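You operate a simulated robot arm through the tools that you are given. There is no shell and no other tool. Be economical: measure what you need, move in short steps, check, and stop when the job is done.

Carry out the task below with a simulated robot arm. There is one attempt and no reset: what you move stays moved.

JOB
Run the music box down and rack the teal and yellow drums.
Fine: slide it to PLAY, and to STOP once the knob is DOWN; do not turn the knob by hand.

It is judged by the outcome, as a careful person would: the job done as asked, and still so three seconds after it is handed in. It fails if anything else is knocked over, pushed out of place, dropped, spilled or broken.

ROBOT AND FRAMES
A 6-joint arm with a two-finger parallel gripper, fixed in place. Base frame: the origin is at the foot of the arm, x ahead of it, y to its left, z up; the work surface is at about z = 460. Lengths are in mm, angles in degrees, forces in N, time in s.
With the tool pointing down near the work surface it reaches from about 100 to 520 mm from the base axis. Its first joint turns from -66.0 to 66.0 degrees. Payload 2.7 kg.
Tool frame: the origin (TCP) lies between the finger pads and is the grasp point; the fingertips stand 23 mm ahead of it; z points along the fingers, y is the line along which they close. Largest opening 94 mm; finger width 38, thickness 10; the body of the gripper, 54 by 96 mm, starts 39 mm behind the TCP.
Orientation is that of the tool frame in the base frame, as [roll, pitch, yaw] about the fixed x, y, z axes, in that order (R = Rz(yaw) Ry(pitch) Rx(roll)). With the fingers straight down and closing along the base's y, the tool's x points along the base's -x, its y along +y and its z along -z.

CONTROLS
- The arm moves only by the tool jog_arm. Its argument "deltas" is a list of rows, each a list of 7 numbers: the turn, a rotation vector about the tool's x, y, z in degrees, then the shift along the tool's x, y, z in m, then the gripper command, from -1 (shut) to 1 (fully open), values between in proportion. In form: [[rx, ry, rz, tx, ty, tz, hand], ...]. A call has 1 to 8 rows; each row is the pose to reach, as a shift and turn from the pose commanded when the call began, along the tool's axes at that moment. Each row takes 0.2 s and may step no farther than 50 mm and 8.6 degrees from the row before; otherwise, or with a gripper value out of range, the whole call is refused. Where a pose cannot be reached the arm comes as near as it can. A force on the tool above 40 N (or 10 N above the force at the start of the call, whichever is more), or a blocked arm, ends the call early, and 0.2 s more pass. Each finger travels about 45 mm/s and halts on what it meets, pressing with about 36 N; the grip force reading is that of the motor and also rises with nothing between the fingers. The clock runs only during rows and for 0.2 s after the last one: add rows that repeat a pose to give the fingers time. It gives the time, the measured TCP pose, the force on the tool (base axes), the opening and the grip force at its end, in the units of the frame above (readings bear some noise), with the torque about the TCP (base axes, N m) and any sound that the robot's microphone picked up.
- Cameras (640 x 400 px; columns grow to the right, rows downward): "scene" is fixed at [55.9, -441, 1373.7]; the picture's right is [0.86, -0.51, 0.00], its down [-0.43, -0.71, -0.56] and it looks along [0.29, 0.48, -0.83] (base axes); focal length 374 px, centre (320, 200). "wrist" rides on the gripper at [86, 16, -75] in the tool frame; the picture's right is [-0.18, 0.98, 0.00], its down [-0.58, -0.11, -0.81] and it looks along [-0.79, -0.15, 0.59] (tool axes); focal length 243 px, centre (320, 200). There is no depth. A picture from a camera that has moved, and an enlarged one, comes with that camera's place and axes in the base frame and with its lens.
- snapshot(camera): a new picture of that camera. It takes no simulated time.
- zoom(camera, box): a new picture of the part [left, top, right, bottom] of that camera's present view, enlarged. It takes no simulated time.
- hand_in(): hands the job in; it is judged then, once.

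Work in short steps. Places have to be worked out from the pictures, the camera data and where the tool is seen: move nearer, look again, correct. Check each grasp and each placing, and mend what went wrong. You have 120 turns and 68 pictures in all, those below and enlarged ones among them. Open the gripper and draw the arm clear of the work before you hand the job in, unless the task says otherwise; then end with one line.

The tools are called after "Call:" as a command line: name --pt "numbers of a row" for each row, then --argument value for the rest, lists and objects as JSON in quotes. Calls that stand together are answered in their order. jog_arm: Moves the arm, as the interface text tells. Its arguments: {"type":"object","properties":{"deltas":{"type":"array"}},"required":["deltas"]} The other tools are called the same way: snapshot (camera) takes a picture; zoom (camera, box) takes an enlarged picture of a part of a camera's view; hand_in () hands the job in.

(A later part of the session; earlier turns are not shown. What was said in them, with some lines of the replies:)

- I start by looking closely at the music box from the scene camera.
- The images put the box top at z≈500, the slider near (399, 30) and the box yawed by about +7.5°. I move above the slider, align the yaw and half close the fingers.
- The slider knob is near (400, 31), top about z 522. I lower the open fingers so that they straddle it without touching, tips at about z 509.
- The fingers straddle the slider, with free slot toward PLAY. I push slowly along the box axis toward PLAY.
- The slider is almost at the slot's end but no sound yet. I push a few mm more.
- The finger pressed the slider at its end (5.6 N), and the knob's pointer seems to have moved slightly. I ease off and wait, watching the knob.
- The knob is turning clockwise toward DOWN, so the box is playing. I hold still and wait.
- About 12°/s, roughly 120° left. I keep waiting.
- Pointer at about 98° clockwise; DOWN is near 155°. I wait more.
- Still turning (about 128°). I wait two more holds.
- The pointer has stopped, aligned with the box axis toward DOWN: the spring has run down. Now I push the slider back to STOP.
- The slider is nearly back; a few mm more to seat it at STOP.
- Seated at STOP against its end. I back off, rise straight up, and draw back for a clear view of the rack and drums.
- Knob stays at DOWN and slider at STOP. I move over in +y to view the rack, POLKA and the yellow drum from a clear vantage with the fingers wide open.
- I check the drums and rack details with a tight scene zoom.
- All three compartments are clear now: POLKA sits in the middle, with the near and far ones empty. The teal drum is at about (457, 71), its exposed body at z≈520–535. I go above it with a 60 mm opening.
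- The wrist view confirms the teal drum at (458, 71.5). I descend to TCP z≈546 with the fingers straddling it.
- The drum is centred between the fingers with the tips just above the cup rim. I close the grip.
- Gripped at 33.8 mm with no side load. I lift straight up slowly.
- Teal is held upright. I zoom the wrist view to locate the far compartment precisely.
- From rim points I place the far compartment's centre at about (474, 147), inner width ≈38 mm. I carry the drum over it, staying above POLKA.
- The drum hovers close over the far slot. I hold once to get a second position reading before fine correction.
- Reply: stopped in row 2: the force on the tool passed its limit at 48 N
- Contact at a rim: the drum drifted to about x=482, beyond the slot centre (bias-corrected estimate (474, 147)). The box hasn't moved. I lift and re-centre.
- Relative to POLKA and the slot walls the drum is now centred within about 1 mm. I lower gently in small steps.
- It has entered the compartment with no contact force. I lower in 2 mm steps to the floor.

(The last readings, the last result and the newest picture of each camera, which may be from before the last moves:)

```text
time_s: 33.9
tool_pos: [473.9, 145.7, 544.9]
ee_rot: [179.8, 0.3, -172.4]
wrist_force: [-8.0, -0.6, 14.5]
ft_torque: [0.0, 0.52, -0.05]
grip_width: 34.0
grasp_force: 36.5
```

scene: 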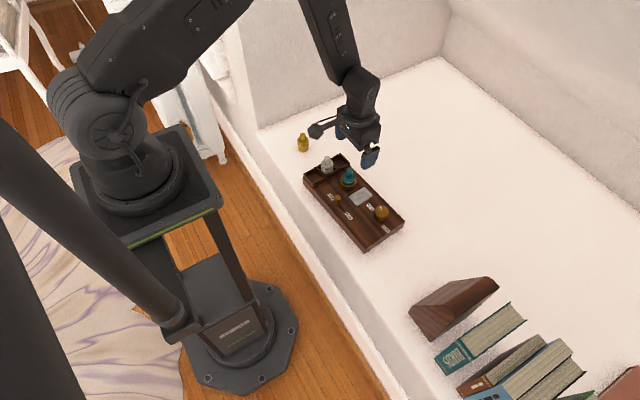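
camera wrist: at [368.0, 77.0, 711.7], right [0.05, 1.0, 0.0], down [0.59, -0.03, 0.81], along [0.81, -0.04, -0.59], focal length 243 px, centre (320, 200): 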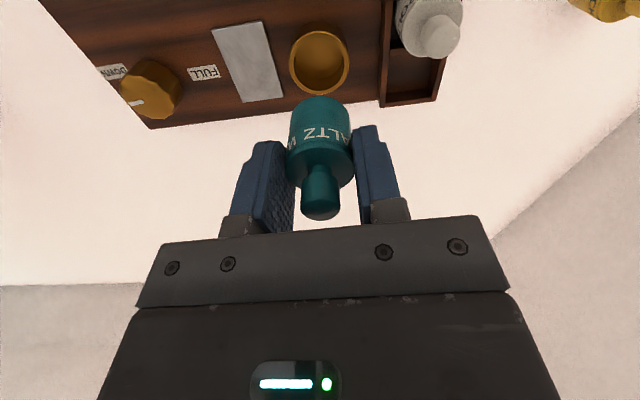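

Floor contact (14.5 N up): seated. I release to about 52 mm.

Call:
jog_arm --pt "0 0 0 0 0 -0.001 -1" --pt "0 0 0 0 0 -0.001 0.1" --pt "0 0 0 0 0 -0.001 0.1"

Call:
jog_arm --pt "0 0 0 0 0 -0.02 0.1" --pt "0 0 0 0 0 -0.05 0.1" --pt "0 0 0 0 0 -0.09 0.1"

Call:
zoom --camera "scene" --box '[295, 115, 395, 215]'

Call:
snapshot --camera "wrist"

```text
time_s: 34.6
tool_pos: [475.1, 145.8, 546.8]
ee_rot: [179.7, 0.4, -172.4]
wrist_force: [-0.1, -0.7, 0.4]
ft_torque: [0.0, -0.01, 0.05]
grip_width: 51.7
grasp_force: 0.2
```

```text
time_s: 35.5
tool_pos: [474.5, 147.3, 635.3]
ee_rot: [179.9, 0.4, -172.4]
wrist_force: [-0.8, 0.3, 0.1]
ft_torque: [-0.02, 0.0, -0.04]
grip_width: 51.6
grasp_force: 0.0
```

```text
4.00 times, centred on (345, 165) of scene
camera zoom: at [55.9, -441.0, 1373.7], right [0.86, -0.51, 0.0], down [-0.43, -0.71, -0.56], along [0.29, 0.48, -0.83], focal length 1497 px, centre (220, 340)
```

zoom: 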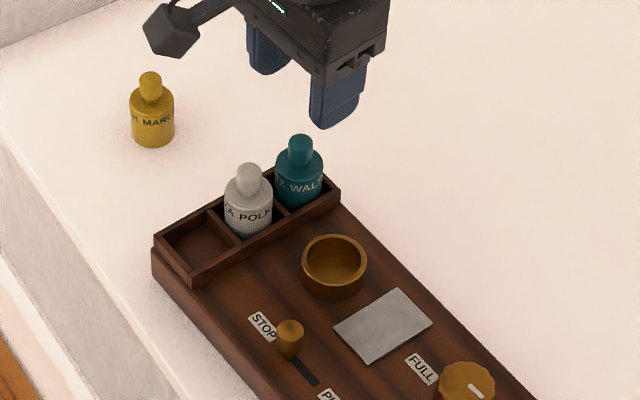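

```text
26 pictures are left
camera wrist: at [385.7, 151.4, 709.0], right [0.05, 1.0, 0.01], down [0.59, -0.04, 0.81], along [0.81, -0.04, -0.59], focal length 243 px, centre (320, 200)
```

wrist: 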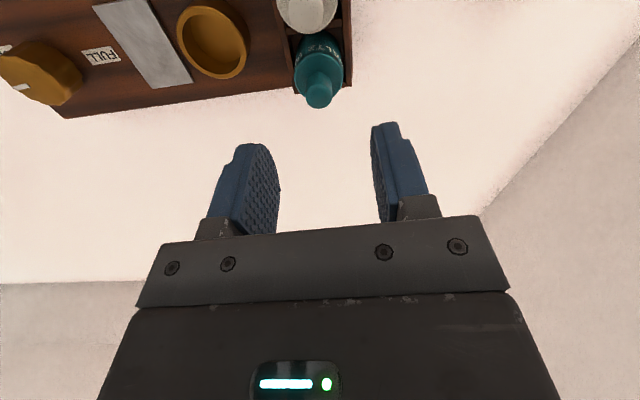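

Teal is racked neatly and POLKA is unmoved. Next, I move above the yellow drum, estimated at (432, 291).

Call:
jog_arm --pt "0 0 0 0.006 0.037 0 0.3" --pt "0 0 0 0.012 0.075 0 0.3" --pt "0 0 0 0.018 0.112 0.015 0.3" --pt "0 0 0 0.0228 0.148 0.035 0.3" --pt "0 0 0 0.0228 0.148 0.035 0.3"

Call:
snapshot --camera "wrist"

```text
time_s: 36.6
tool_pos: [433.9, 287.9, 600.1]
ee_rot: [179.8, 0.4, -172.5]
wrist_force: [-0.5, 0.9, 0.0]
ft_torque: [0.03, -0.02, -0.02]
grip_width: 61.3
grasp_force: 0.0
```

```text
25 pictures are left
camera wrist: at [345.3, 291.9, 674.6], right [0.05, 1.0, 0.01], down [0.59, -0.04, 0.81], along [0.81, -0.04, -0.59], focal length 243 px, centre (320, 200)
```

wrist: 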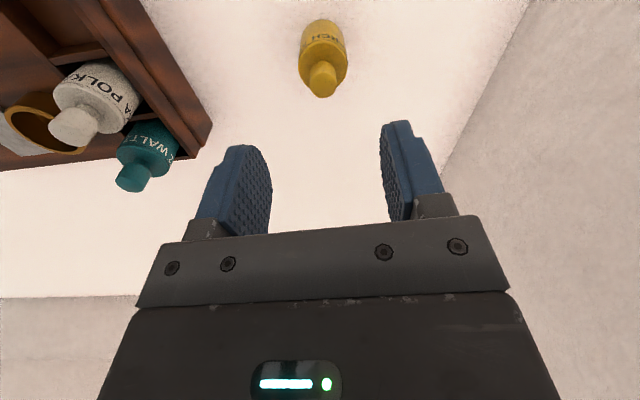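

The yellow drum sits about 3.5 mm nearer in x than the TCP. I correct and descend to z≈530, then check.

Call:
jog_arm --pt "0 0 0 0.0034 0.001 0.035 0.3" --pt "0 0 0 0.0034 0.001 0.07 0.3" --pt "0 0 0 0.0034 0.001 0.07 0.3"

Call:
snapshot --camera "wrist"

Call:
zoom --camera "scene" --box '[260, 90, 360, 190]'

```text
time_s: 37.5
tool_pos: [430.2, 292.7, 529.5]
ee_rot: [179.9, 0.4, -172.5]
wrist_force: [-0.4, 0.7, 0.2]
ft_torque: [0.0, 0.01, 0.03]
grip_width: 61.3
grasp_force: 0.1
```

```text
24 pictures are left
camera wrist: at [341.3, 296.7, 602.7], right [0.05, 1.0, 0.01], down [0.59, -0.04, 0.81], along [0.81, -0.04, -0.59], focal length 243 px, centre (320, 200)
```

wrist: 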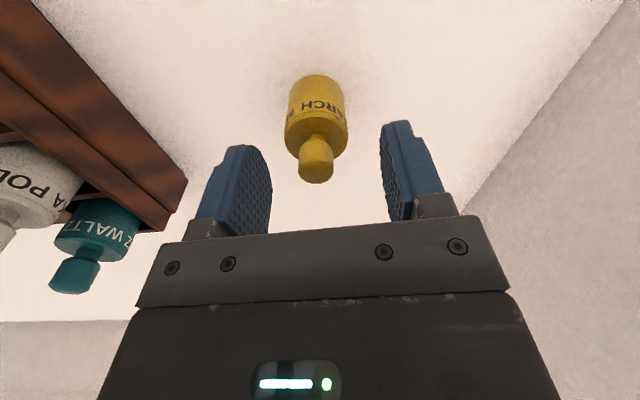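

```text
4.00 times, centred on (310, 140) of scene
camera zoom: at [55.9, -441.0, 1373.7], right [0.86, -0.51, 0.0], down [-0.43, -0.71, -0.56], along [0.29, 0.48, -0.83], focal length 1497 px, centre (360, 440)
```

zoom: 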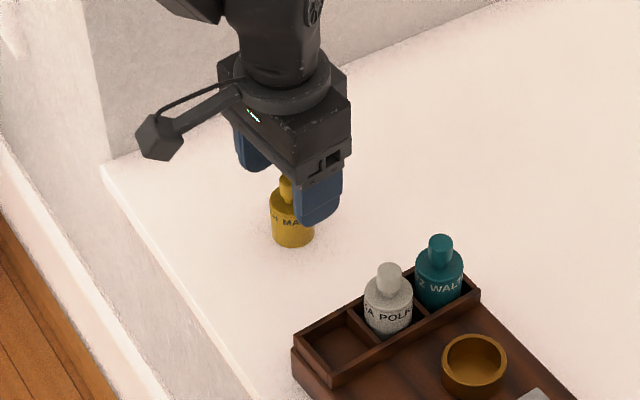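

The drum is about 2 mm to the -y side. I correct and lower to TCP z≈503 for the same grip height as teal.

Call:
jog_arm --pt "0 0 0 0 -0.002 0.015 0.3" --pt "0 0 0 0 -0.002 0.026 0.3" --pt "0 0 0 0 -0.002 0.026 0.3"

Call:
snapshot --camera "wrist"

```text
time_s: 38.2
tool_pos: [428.0, 290.4, 504.3]
ee_rot: [179.8, 0.3, -172.5]
wrist_force: [0.3, 0.0, 0.9]
ft_torque: [-0.02, 0.03, -0.01]
grip_width: 61.1
grasp_force: 0.1
```

```text
22 pictures are left
camera wrist: at [339.3, 295.2, 578.5], right [0.05, 1.0, 0.01], down [0.59, -0.04, 0.81], along [0.81, -0.04, -0.59], focal length 243 px, centre (320, 200)
```

wrist: 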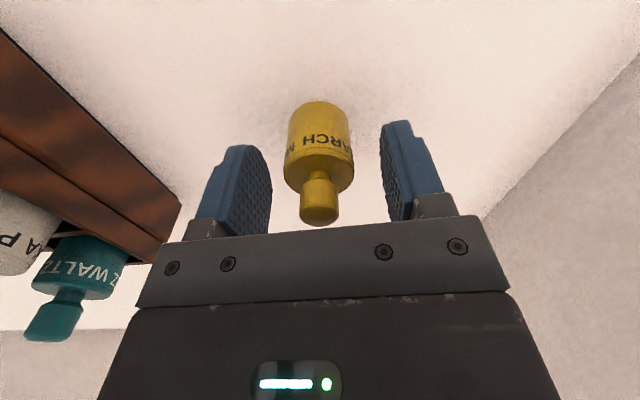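

Compared to the teal grip view the drum sits slightly farther (~2 mm); I shift and close.

Call:
jog_arm --pt "0 0 0 -0.002 0 0 0.3" --pt "0 0 0 -0.002 0 0 -0.1" --pt "0 0 0 -0.002 0 0 -1" --pt "0 0 0 -0.002 0 0 -1" --pt "0 0 0 -0.002 0 0 -1"

Call:
snapshot --camera "wrist"

```text
time_s: 39.5
tool_pos: [430.9, 290.1, 504.8]
ee_rot: [179.8, 0.4, -172.4]
wrist_force: [-0.6, -1.2, 0.5]
ft_torque: [-0.01, 0.04, 0.01]
grip_width: 33.8
grasp_force: 36.1
```

```text
21 pictures are left
camera wrist: at [341.2, 294.7, 578.8], right [0.05, 1.0, 0.01], down [0.59, -0.04, 0.81], along [0.81, -0.04, -0.59], focal length 243 px, centre (320, 200)
```

wrist: 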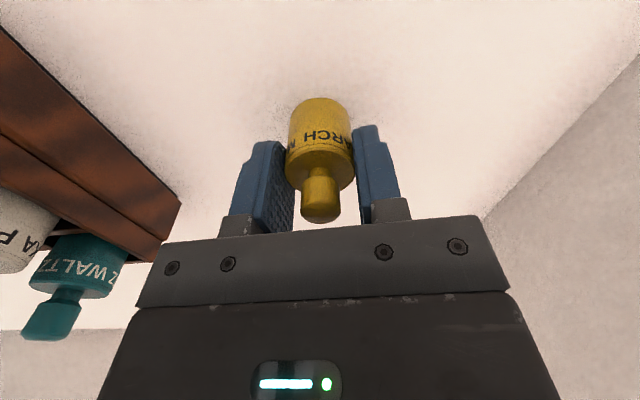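

The grip matches the teal one (33.8 mm). I lift straight up.

Call:
jog_arm --pt "0 0 0 0 0 -0.01 -1" --pt "0 0 0 0 0 -0.04 -1" --pt "0 0 0 0 0 -0.08 -1" --pt "0 0 0 0 0 -0.12 -1" --pt "0 0 0 0 0 -0.135 -1" --pt "0 0 0 0 0 -0.135 -1"

Call:
jog_arm --pt "0 0 0 0.017 -0.036 0 -1" --pt "0 0 0 0.034 -0.073 0 -1" --pt "0 0 0 0.051 -0.109 0 -1" --pt "0 0 0 0.0675 -0.1454 0 -1" --pt "0 0 0 0.0675 -0.1454 0 -1"

Call:
jog_arm --pt "0 0 0 0 0 0.03 -1" --pt "0 0 0 0 0 0.06 -1" --pt "0 0 0 0 0 0.06 -1"

Call:
jog_arm --pt "0 0 0 0 0 0 -1"

Call:
zoom --camera "scene" --box '[300, 140, 340, 180]'

Call:
snapshot --camera "wrist"

```text
time_s: 40.9
tool_pos: [430.8, 288.1, 641.0]
ee_rot: [179.8, 0.4, -172.4]
wrist_force: [0.2, 0.1, -1.0]
ft_torque: [0.02, -0.02, -0.03]
grip_width: 33.9
grasp_force: 36.8
```

```text
time_s: 42.0
tool_pos: [383.2, 135.5, 639.9]
ee_rot: [179.7, 0.3, -172.4]
wrist_force: [-1.1, 0.4, -0.6]
ft_torque: [-0.05, 0.03, 0.03]
grip_width: 34.0
grasp_force: 35.7
```

```text
time_s: 42.9
tool_pos: [384.5, 141.2, 581.2]
ee_rot: [179.8, 0.4, -172.4]
wrist_force: [-0.9, -0.8, -1.3]
ft_torque: [0.01, -0.02, 0.01]
grip_width: 33.6
grasp_force: 35.9
```

```text
time_s: 43.2
tool_pos: [384.3, 140.6, 580.7]
ee_rot: [179.8, 0.3, -172.4]
wrist_force: [0.0, 0.0, -1.6]
ft_torque: [-0.01, 0.01, -0.03]
grip_width: 33.6
grasp_force: 36.5
```

```text
10.00 times, centred on (320, 160) of scene
camera zoom: at [55.9, -441.0, 1373.7], right [0.86, -0.51, 0.0], down [-0.43, -0.71, -0.56], along [0.29, 0.48, -0.83], focal length 3742 px, centre (320, 600)
```

zoom: 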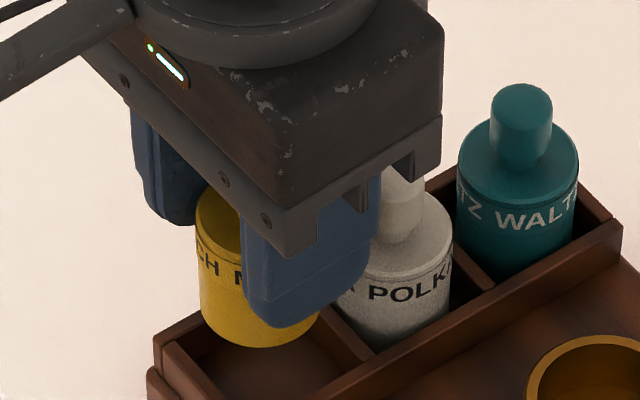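

```text
19 pictures are left
camera wrist: at [295.1, 145.9, 655.0], right [0.05, 1.0, 0.01], down [0.59, -0.04, 0.81], along [0.81, -0.04, -0.59], focal length 243 px, centre (320, 200)
```

wrist: 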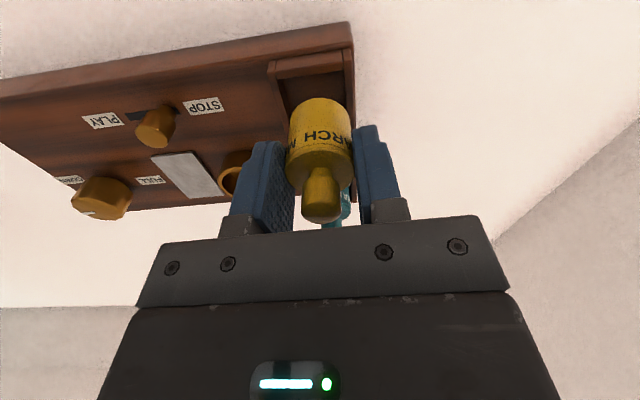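

I check alignment over the near slot with a wrist zoom.

Call:
zoom --camera "wrist" --box '[250, 20, 390, 160]'

Call:
jog_arm --pt "0 0 0 0 0 0.01 -1" --pt "0 0 0 0 0 0.01 -1"

```text
2.86 times, centred on (320, 90) of wrist
camera zoom: at [295.1, 145.9, 655.0], right [0.05, 1.0, 0.01], down [0.59, -0.04, 0.81], along [0.81, -0.04, -0.59], focal length 693 px, centre (320, 514)
```

zoom: 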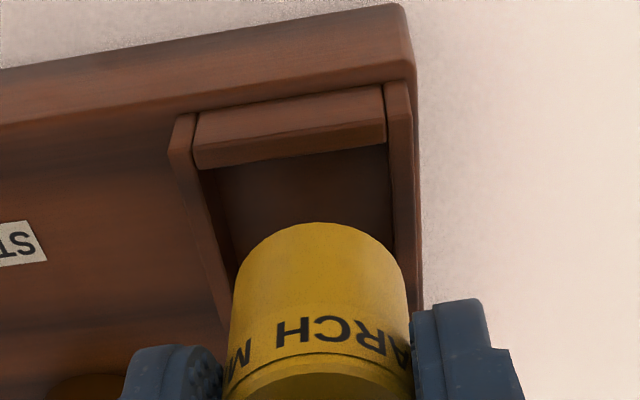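

```text
time_s: 43.9
tool_pos: [381.4, 139.7, 571.6]
ee_rot: [179.9, 0.3, -172.5]
wrist_force: [0.3, -1.2, -0.7]
ft_torque: [0.0, 0.01, 0.0]
grip_width: 33.8
grasp_force: 36.3
```

The drum needs about -3 mm in y to centre in the slot. I correct, then lower in small steps.

Call:
jog_arm --pt "0 0 0 0.0009 -0.0029 0 -1" --pt "0 0 0 0.0009 -0.0029 0 -1"

Call:
zoom --camera "wrist" --box '[250, 20, 390, 160]'

Call:
zoom --camera "scene" --box '[300, 140, 340, 180]'

```text
time_s: 44.5
tool_pos: [381.4, 135.0, 570.9]
ee_rot: [179.7, 0.4, -172.4]
wrist_force: [0.0, -0.4, -1.3]
ft_torque: [0.0, 0.0, 0.02]
grip_width: 33.8
grasp_force: 36.0
```

```text
2.86 times, centred on (320, 90) of wrist
camera zoom: at [293.8, 139.7, 644.0], right [0.05, 1.0, 0.01], down [0.59, -0.04, 0.81], along [0.81, -0.04, -0.59], focal length 693 px, centre (320, 514)
```

zoom: 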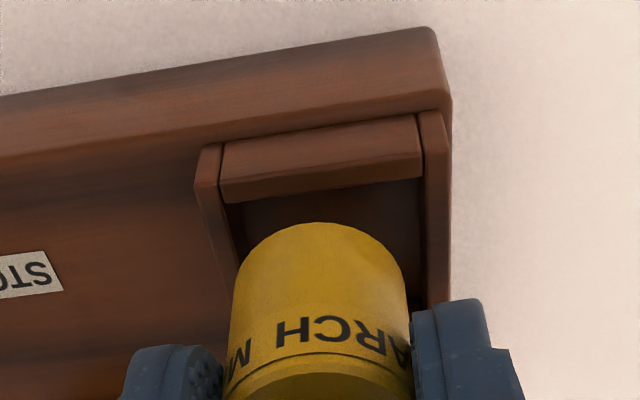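

```text
10.00 times, centred on (320, 160) of scene
camera zoom: at [55.9, -441.0, 1373.7], right [0.86, -0.51, 0.0], down [-0.43, -0.71, -0.56], along [0.29, 0.48, -0.83], focal length 3742 px, centre (320, 600)
```

zoom: 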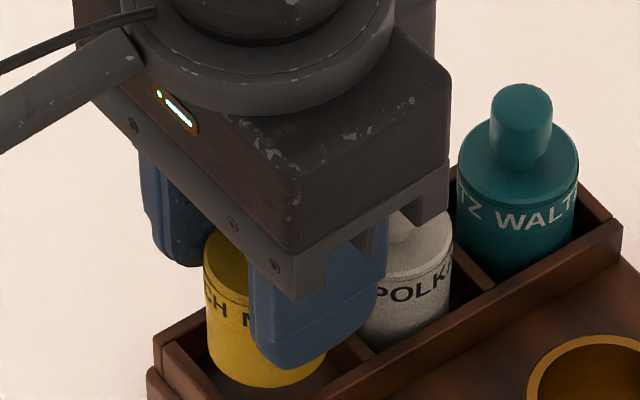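

Overshot slightly; the slot centre is about 2 mm to +y. I correct and recheck.

Call:
jog_arm --pt "0 0 0 0 0.0022 0 -1" --pt "0 0 0 0 0.0022 0.006 -1" --pt "0 0 0 0 0.0022 0.006 -1"

Call:
zoom --camera "wrist" --box '[250, 20, 390, 160]'

Call:
zoom --camera "scene" --box '[300, 140, 340, 180]'

```text
time_s: 45.2
tool_pos: [381.9, 137.0, 564.7]
ee_rot: [179.8, 0.3, -172.4]
wrist_force: [-0.2, 0.6, -1.1]
ft_torque: [0.01, 0.01, -0.01]
grip_width: 34.0
grasp_force: 36.1
```

```text
2.86 times, centred on (320, 90) of wrist
camera zoom: at [293.1, 141.5, 637.2], right [0.05, 1.0, 0.01], down [0.59, -0.04, 0.81], along [0.81, -0.04, -0.59], focal length 693 px, centre (320, 514)
```

zoom: 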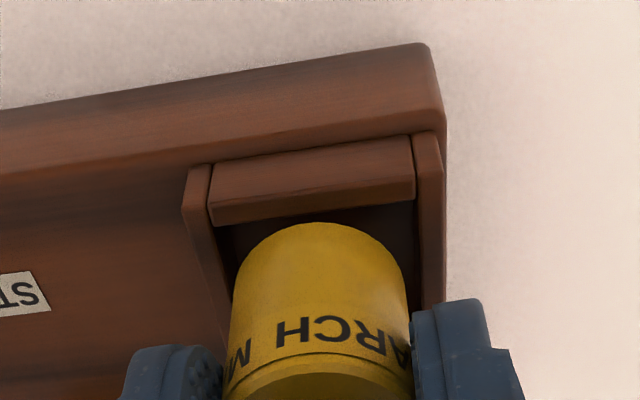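

```text
10.00 times, centred on (320, 160) of scene
camera zoom: at [55.9, -441.0, 1373.7], right [0.86, -0.51, 0.0], down [-0.43, -0.71, -0.56], along [0.29, 0.48, -0.83], focal length 3742 px, centre (320, 600)
```

zoom: 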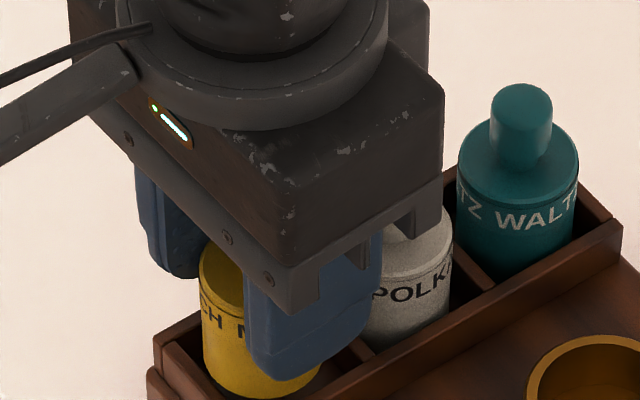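

Now centred in both views (wrist mid 320, scene u≈261). I lower in small steps.

Call:
jog_arm --pt "0 0 0 0 0 0.004 -1" --pt "0 0 0 0 0 0.008 -1" --pt "0 0 0 0 0 0.011 -1" --pt "0 0 0 0 0 0.014 -1"

```text
time_s: 45.8
tool_pos: [382.6, 137.1, 559.9]
ee_rot: [179.8, 0.2, -172.4]
wrist_force: [-1.8, 0.6, 8.1]
ft_torque: [0.04, 0.26, 0.0]
grip_width: 34.0
grasp_force: 36.1
stopped in row 2: the force on the tool passed its limit at 46 N (the readings are from after the stop); the commanded pose is now the measured one
```

Contact on the near wall (torque indicates the -x side). I raise, shift +2.5 mm in x, and look.

Call:
jog_arm --pt "0 0 0 0 0 -0.006 -1" --pt "0 0 0 -0.0025 0.0003 -0.006 -1" --pt "0 0 0 -0.0025 0.0003 -0.006 -1"

Call:
zoom --camera "wrist" --box '[250, 20, 390, 160]'

Call:
zoom --camera "scene" --box '[300, 140, 340, 180]'

```text
time_s: 46.5
tool_pos: [384.9, 136.0, 565.9]
ee_rot: [179.8, 0.3, -172.4]
wrist_force: [-0.5, -0.4, -0.8]
ft_torque: [0.0, 0.0, -0.01]
grip_width: 33.7
grasp_force: 35.8
```

```text
2.86 times, centred on (320, 90) of wrist
camera zoom: at [295.9, 141.7, 640.2], right [0.05, 1.0, 0.0], down [0.59, -0.03, 0.81], along [0.81, -0.04, -0.59], focal length 693 px, centre (320, 514)
```

zoom: 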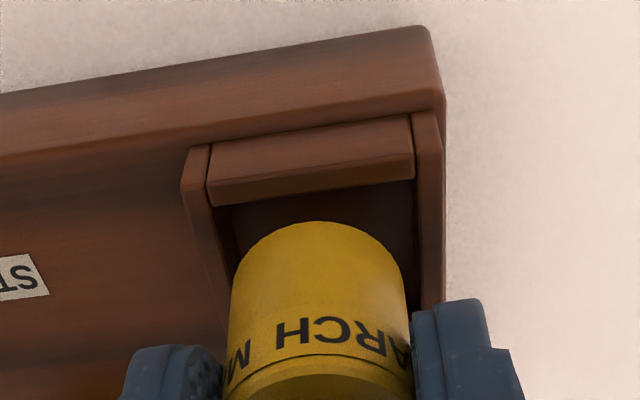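

```text
10.00 times, centred on (320, 160) of scene
camera zoom: at [55.9, -441.0, 1373.7], right [0.86, -0.51, 0.0], down [-0.43, -0.71, -0.56], along [0.29, 0.48, -0.83], focal length 3742 px, centre (320, 600)
```

zoom: 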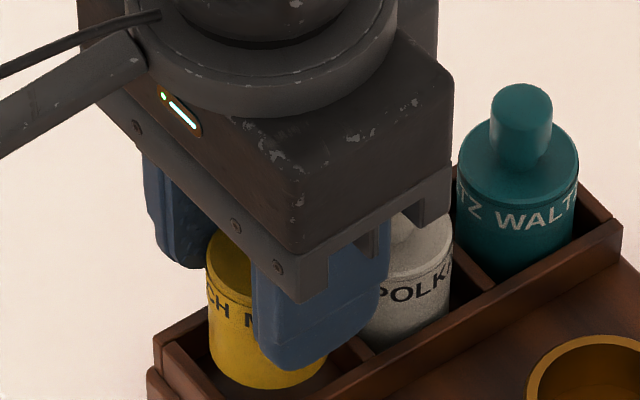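

Still centred in y and now clear of the near wall. I lower again in small steps.

Call:
jog_arm --pt "0 0 0 0 0 0.004 -1" --pt "0 0 0 0 0 0.007 -1" --pt "0 0 0 0 0 0.01 -1" --pt "0 0 0 0 0 0.013 -1" --pt "0 0 0 0 0 0.016 -1"

```text
time_s: 47.8
tool_pos: [385.8, 136.4, 551.3]
ee_rot: [179.8, 0.4, -172.3]
wrist_force: [0.7, -0.3, -0.2]
ft_torque: [0.0, 0.0, 0.03]
grip_width: 33.8
grasp_force: 35.6
```

It entered the compartment with no contact. I continue in 2 mm steps to the floor.

Call:
jog_arm --pt "0 0 0 0 0 0.002 -1" --pt "0 0 0 0 0 0.004 -1" --pt "0 0 0 0 0 0.005 -1"

```text
time_s: 48.5
tool_pos: [385.9, 137.6, 544.3]
ee_rot: [179.9, 0.3, -172.3]
wrist_force: [-0.6, 0.2, -0.8]
ft_torque: [-0.02, 0.0, 0.01]
grip_width: 33.8
grasp_force: 36.2
```

No floor contact yet; I go on gently.

Call:
jog_arm --pt "0 0 0 0 0 0.0015 -1" --pt "0 0 0 0 0 0.003 -1"

Call:
zoom --camera "scene" --box '[300, 140, 340, 180]'

```text
time_s: 49.1
tool_pos: [386.8, 138.1, 545.8]
ee_rot: [179.8, 0.2, -172.5]
wrist_force: [-2.6, -1.2, 8.6]
ft_torque: [0.05, 0.03, 0.0]
grip_width: 34.0
grasp_force: 36.0
stopped in row 2: the force on the tool passed its limit at 47 N (the readings are from after the stop); the commanded pose is now the measured one
```

```text
10.00 times, centred on (320, 160) of scene
camera zoom: at [55.8, -441.1, 1373.7], right [0.86, -0.51, 0.0], down [-0.43, -0.71, -0.56], along [0.29, 0.48, -0.83], focal length 3742 px, centre (320, 600)
```

zoom: 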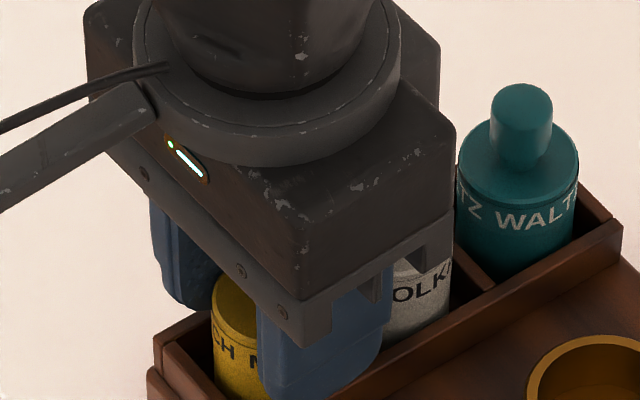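

Floor reached, with the drum seated. I release and rise straight up.

Call:
jog_arm --pt "0 0 0 0 0 0 -0.2" --pt "0 0 0 0 0 0 0.1" --pt "0 0 0 0 0 0 0.1"

Call:
jog_arm --pt "0 0 0 0 0 -0.02 0.1" --pt "0 0 0 0 0 -0.05 0.1" --pt "0 0 0 0 0 -0.09 0.1" --pt "0 0 0 0.03 0 -0.12 0.3" --pt "0 0 0 0.07 0 -0.14 0.5" --pt "0 0 0 0.1 0 -0.15 0.5" --pt "0 0 0 0.1 0 -0.15 0.5"

Call:
zoom --camera "scene" --box '[290, 130, 400, 240]'

Call:
snapshot --camera "wrist"

```text
time_s: 49.9
tool_pos: [385.5, 137.6, 546.4]
ee_rot: [179.7, 0.0, -172.4]
wrist_force: [0.6, -0.4, -0.5]
ft_torque: [-0.03, -0.02, -0.01]
grip_width: 51.7
grasp_force: 0.1
```

```text
time_s: 51.5
tool_pos: [286.0, 125.7, 693.9]
ee_rot: [179.7, 0.1, -172.4]
wrist_force: [0.4, -0.5, -0.1]
ft_torque: [0.01, 0.02, -0.03]
grip_width: 70.5
grasp_force: 0.0
```

```text
3.64 times, centred on (345, 185) of scene
camera zoom: at [55.9, -441.0, 1373.7], right [0.86, -0.51, 0.0], down [-0.43, -0.71, -0.56], along [0.29, 0.48, -0.83], focal length 1361 px, centre (229, 254)
```

zoom: 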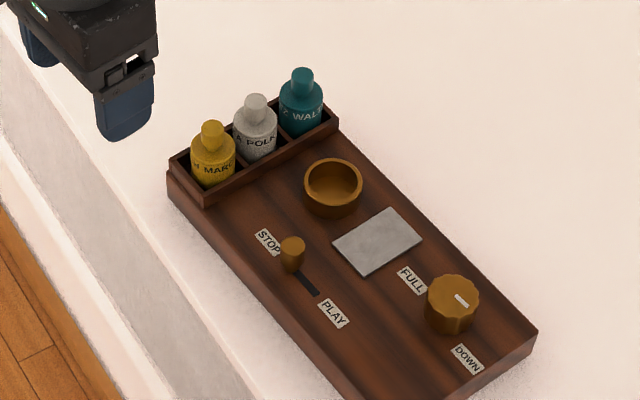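

```text
9 pictures are left
camera wrist: at [197.2, 130.3, 769.3], right [0.05, 1.0, 0.0], down [0.59, -0.03, 0.81], along [0.81, -0.04, -0.59], focal length 243 px, centre (320, 200)
```

wrist: 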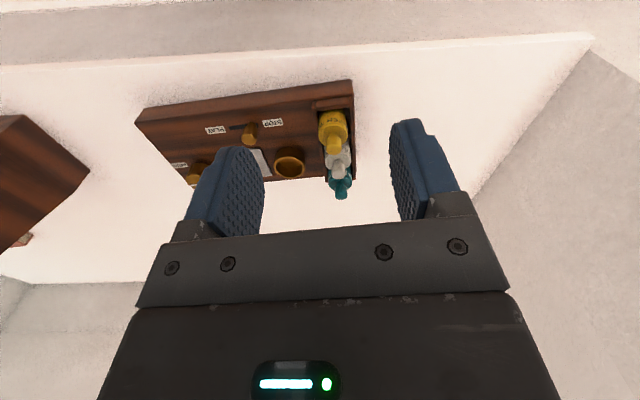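

All three drums are racked, the slider is at STOP and nothing else has moved. I take one last close look at the knob's pointer.

Call:
zoom --camera "scene" --box '[350, 180, 410, 240]'

Call:
zoom --camera "scene" --box '[315, 180, 355, 220]'

```text
6.67 times, centred on (380, 210) of scene
camera zoom: at [55.9, -441.0, 1373.7], right [0.86, -0.51, 0.0], down [-0.43, -0.71, -0.56], along [0.29, 0.48, -0.83], focal length 2495 px, centre (-80, 133)
```

zoom: 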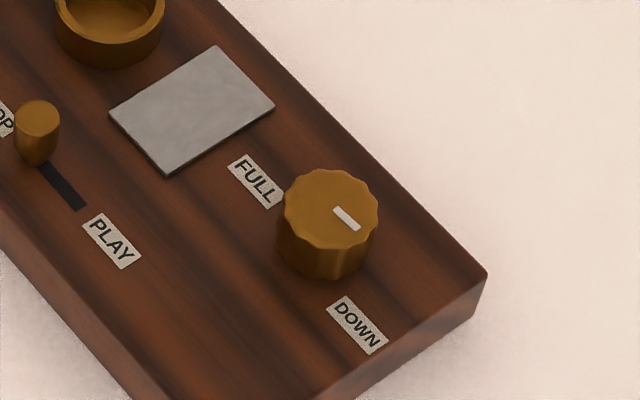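

```text
10.00 times, centred on (335, 200) of scene
camera zoom: at [55.9, -441.0, 1373.7], right [0.86, -0.51, 0.0], down [-0.43, -0.71, -0.56], along [0.29, 0.48, -0.83], focal length 3742 px, centre (170, 200)
```

zoom: 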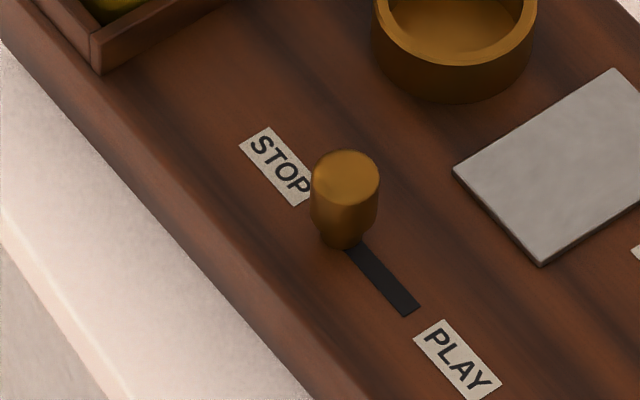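

The pointer has stayed at DOWN since t=16 s, the slider is fully at STOP, both drums are racked, and the open gripper is clear. I hand it in.

Call:
hand_in

```text
The job is handed in.
```

The music box has run down: the knob stopped at DOWN without being touched and the slider is back at STOP. The teal and yellow drums are both in the rack, nothing else moved, and I have handed the job in.
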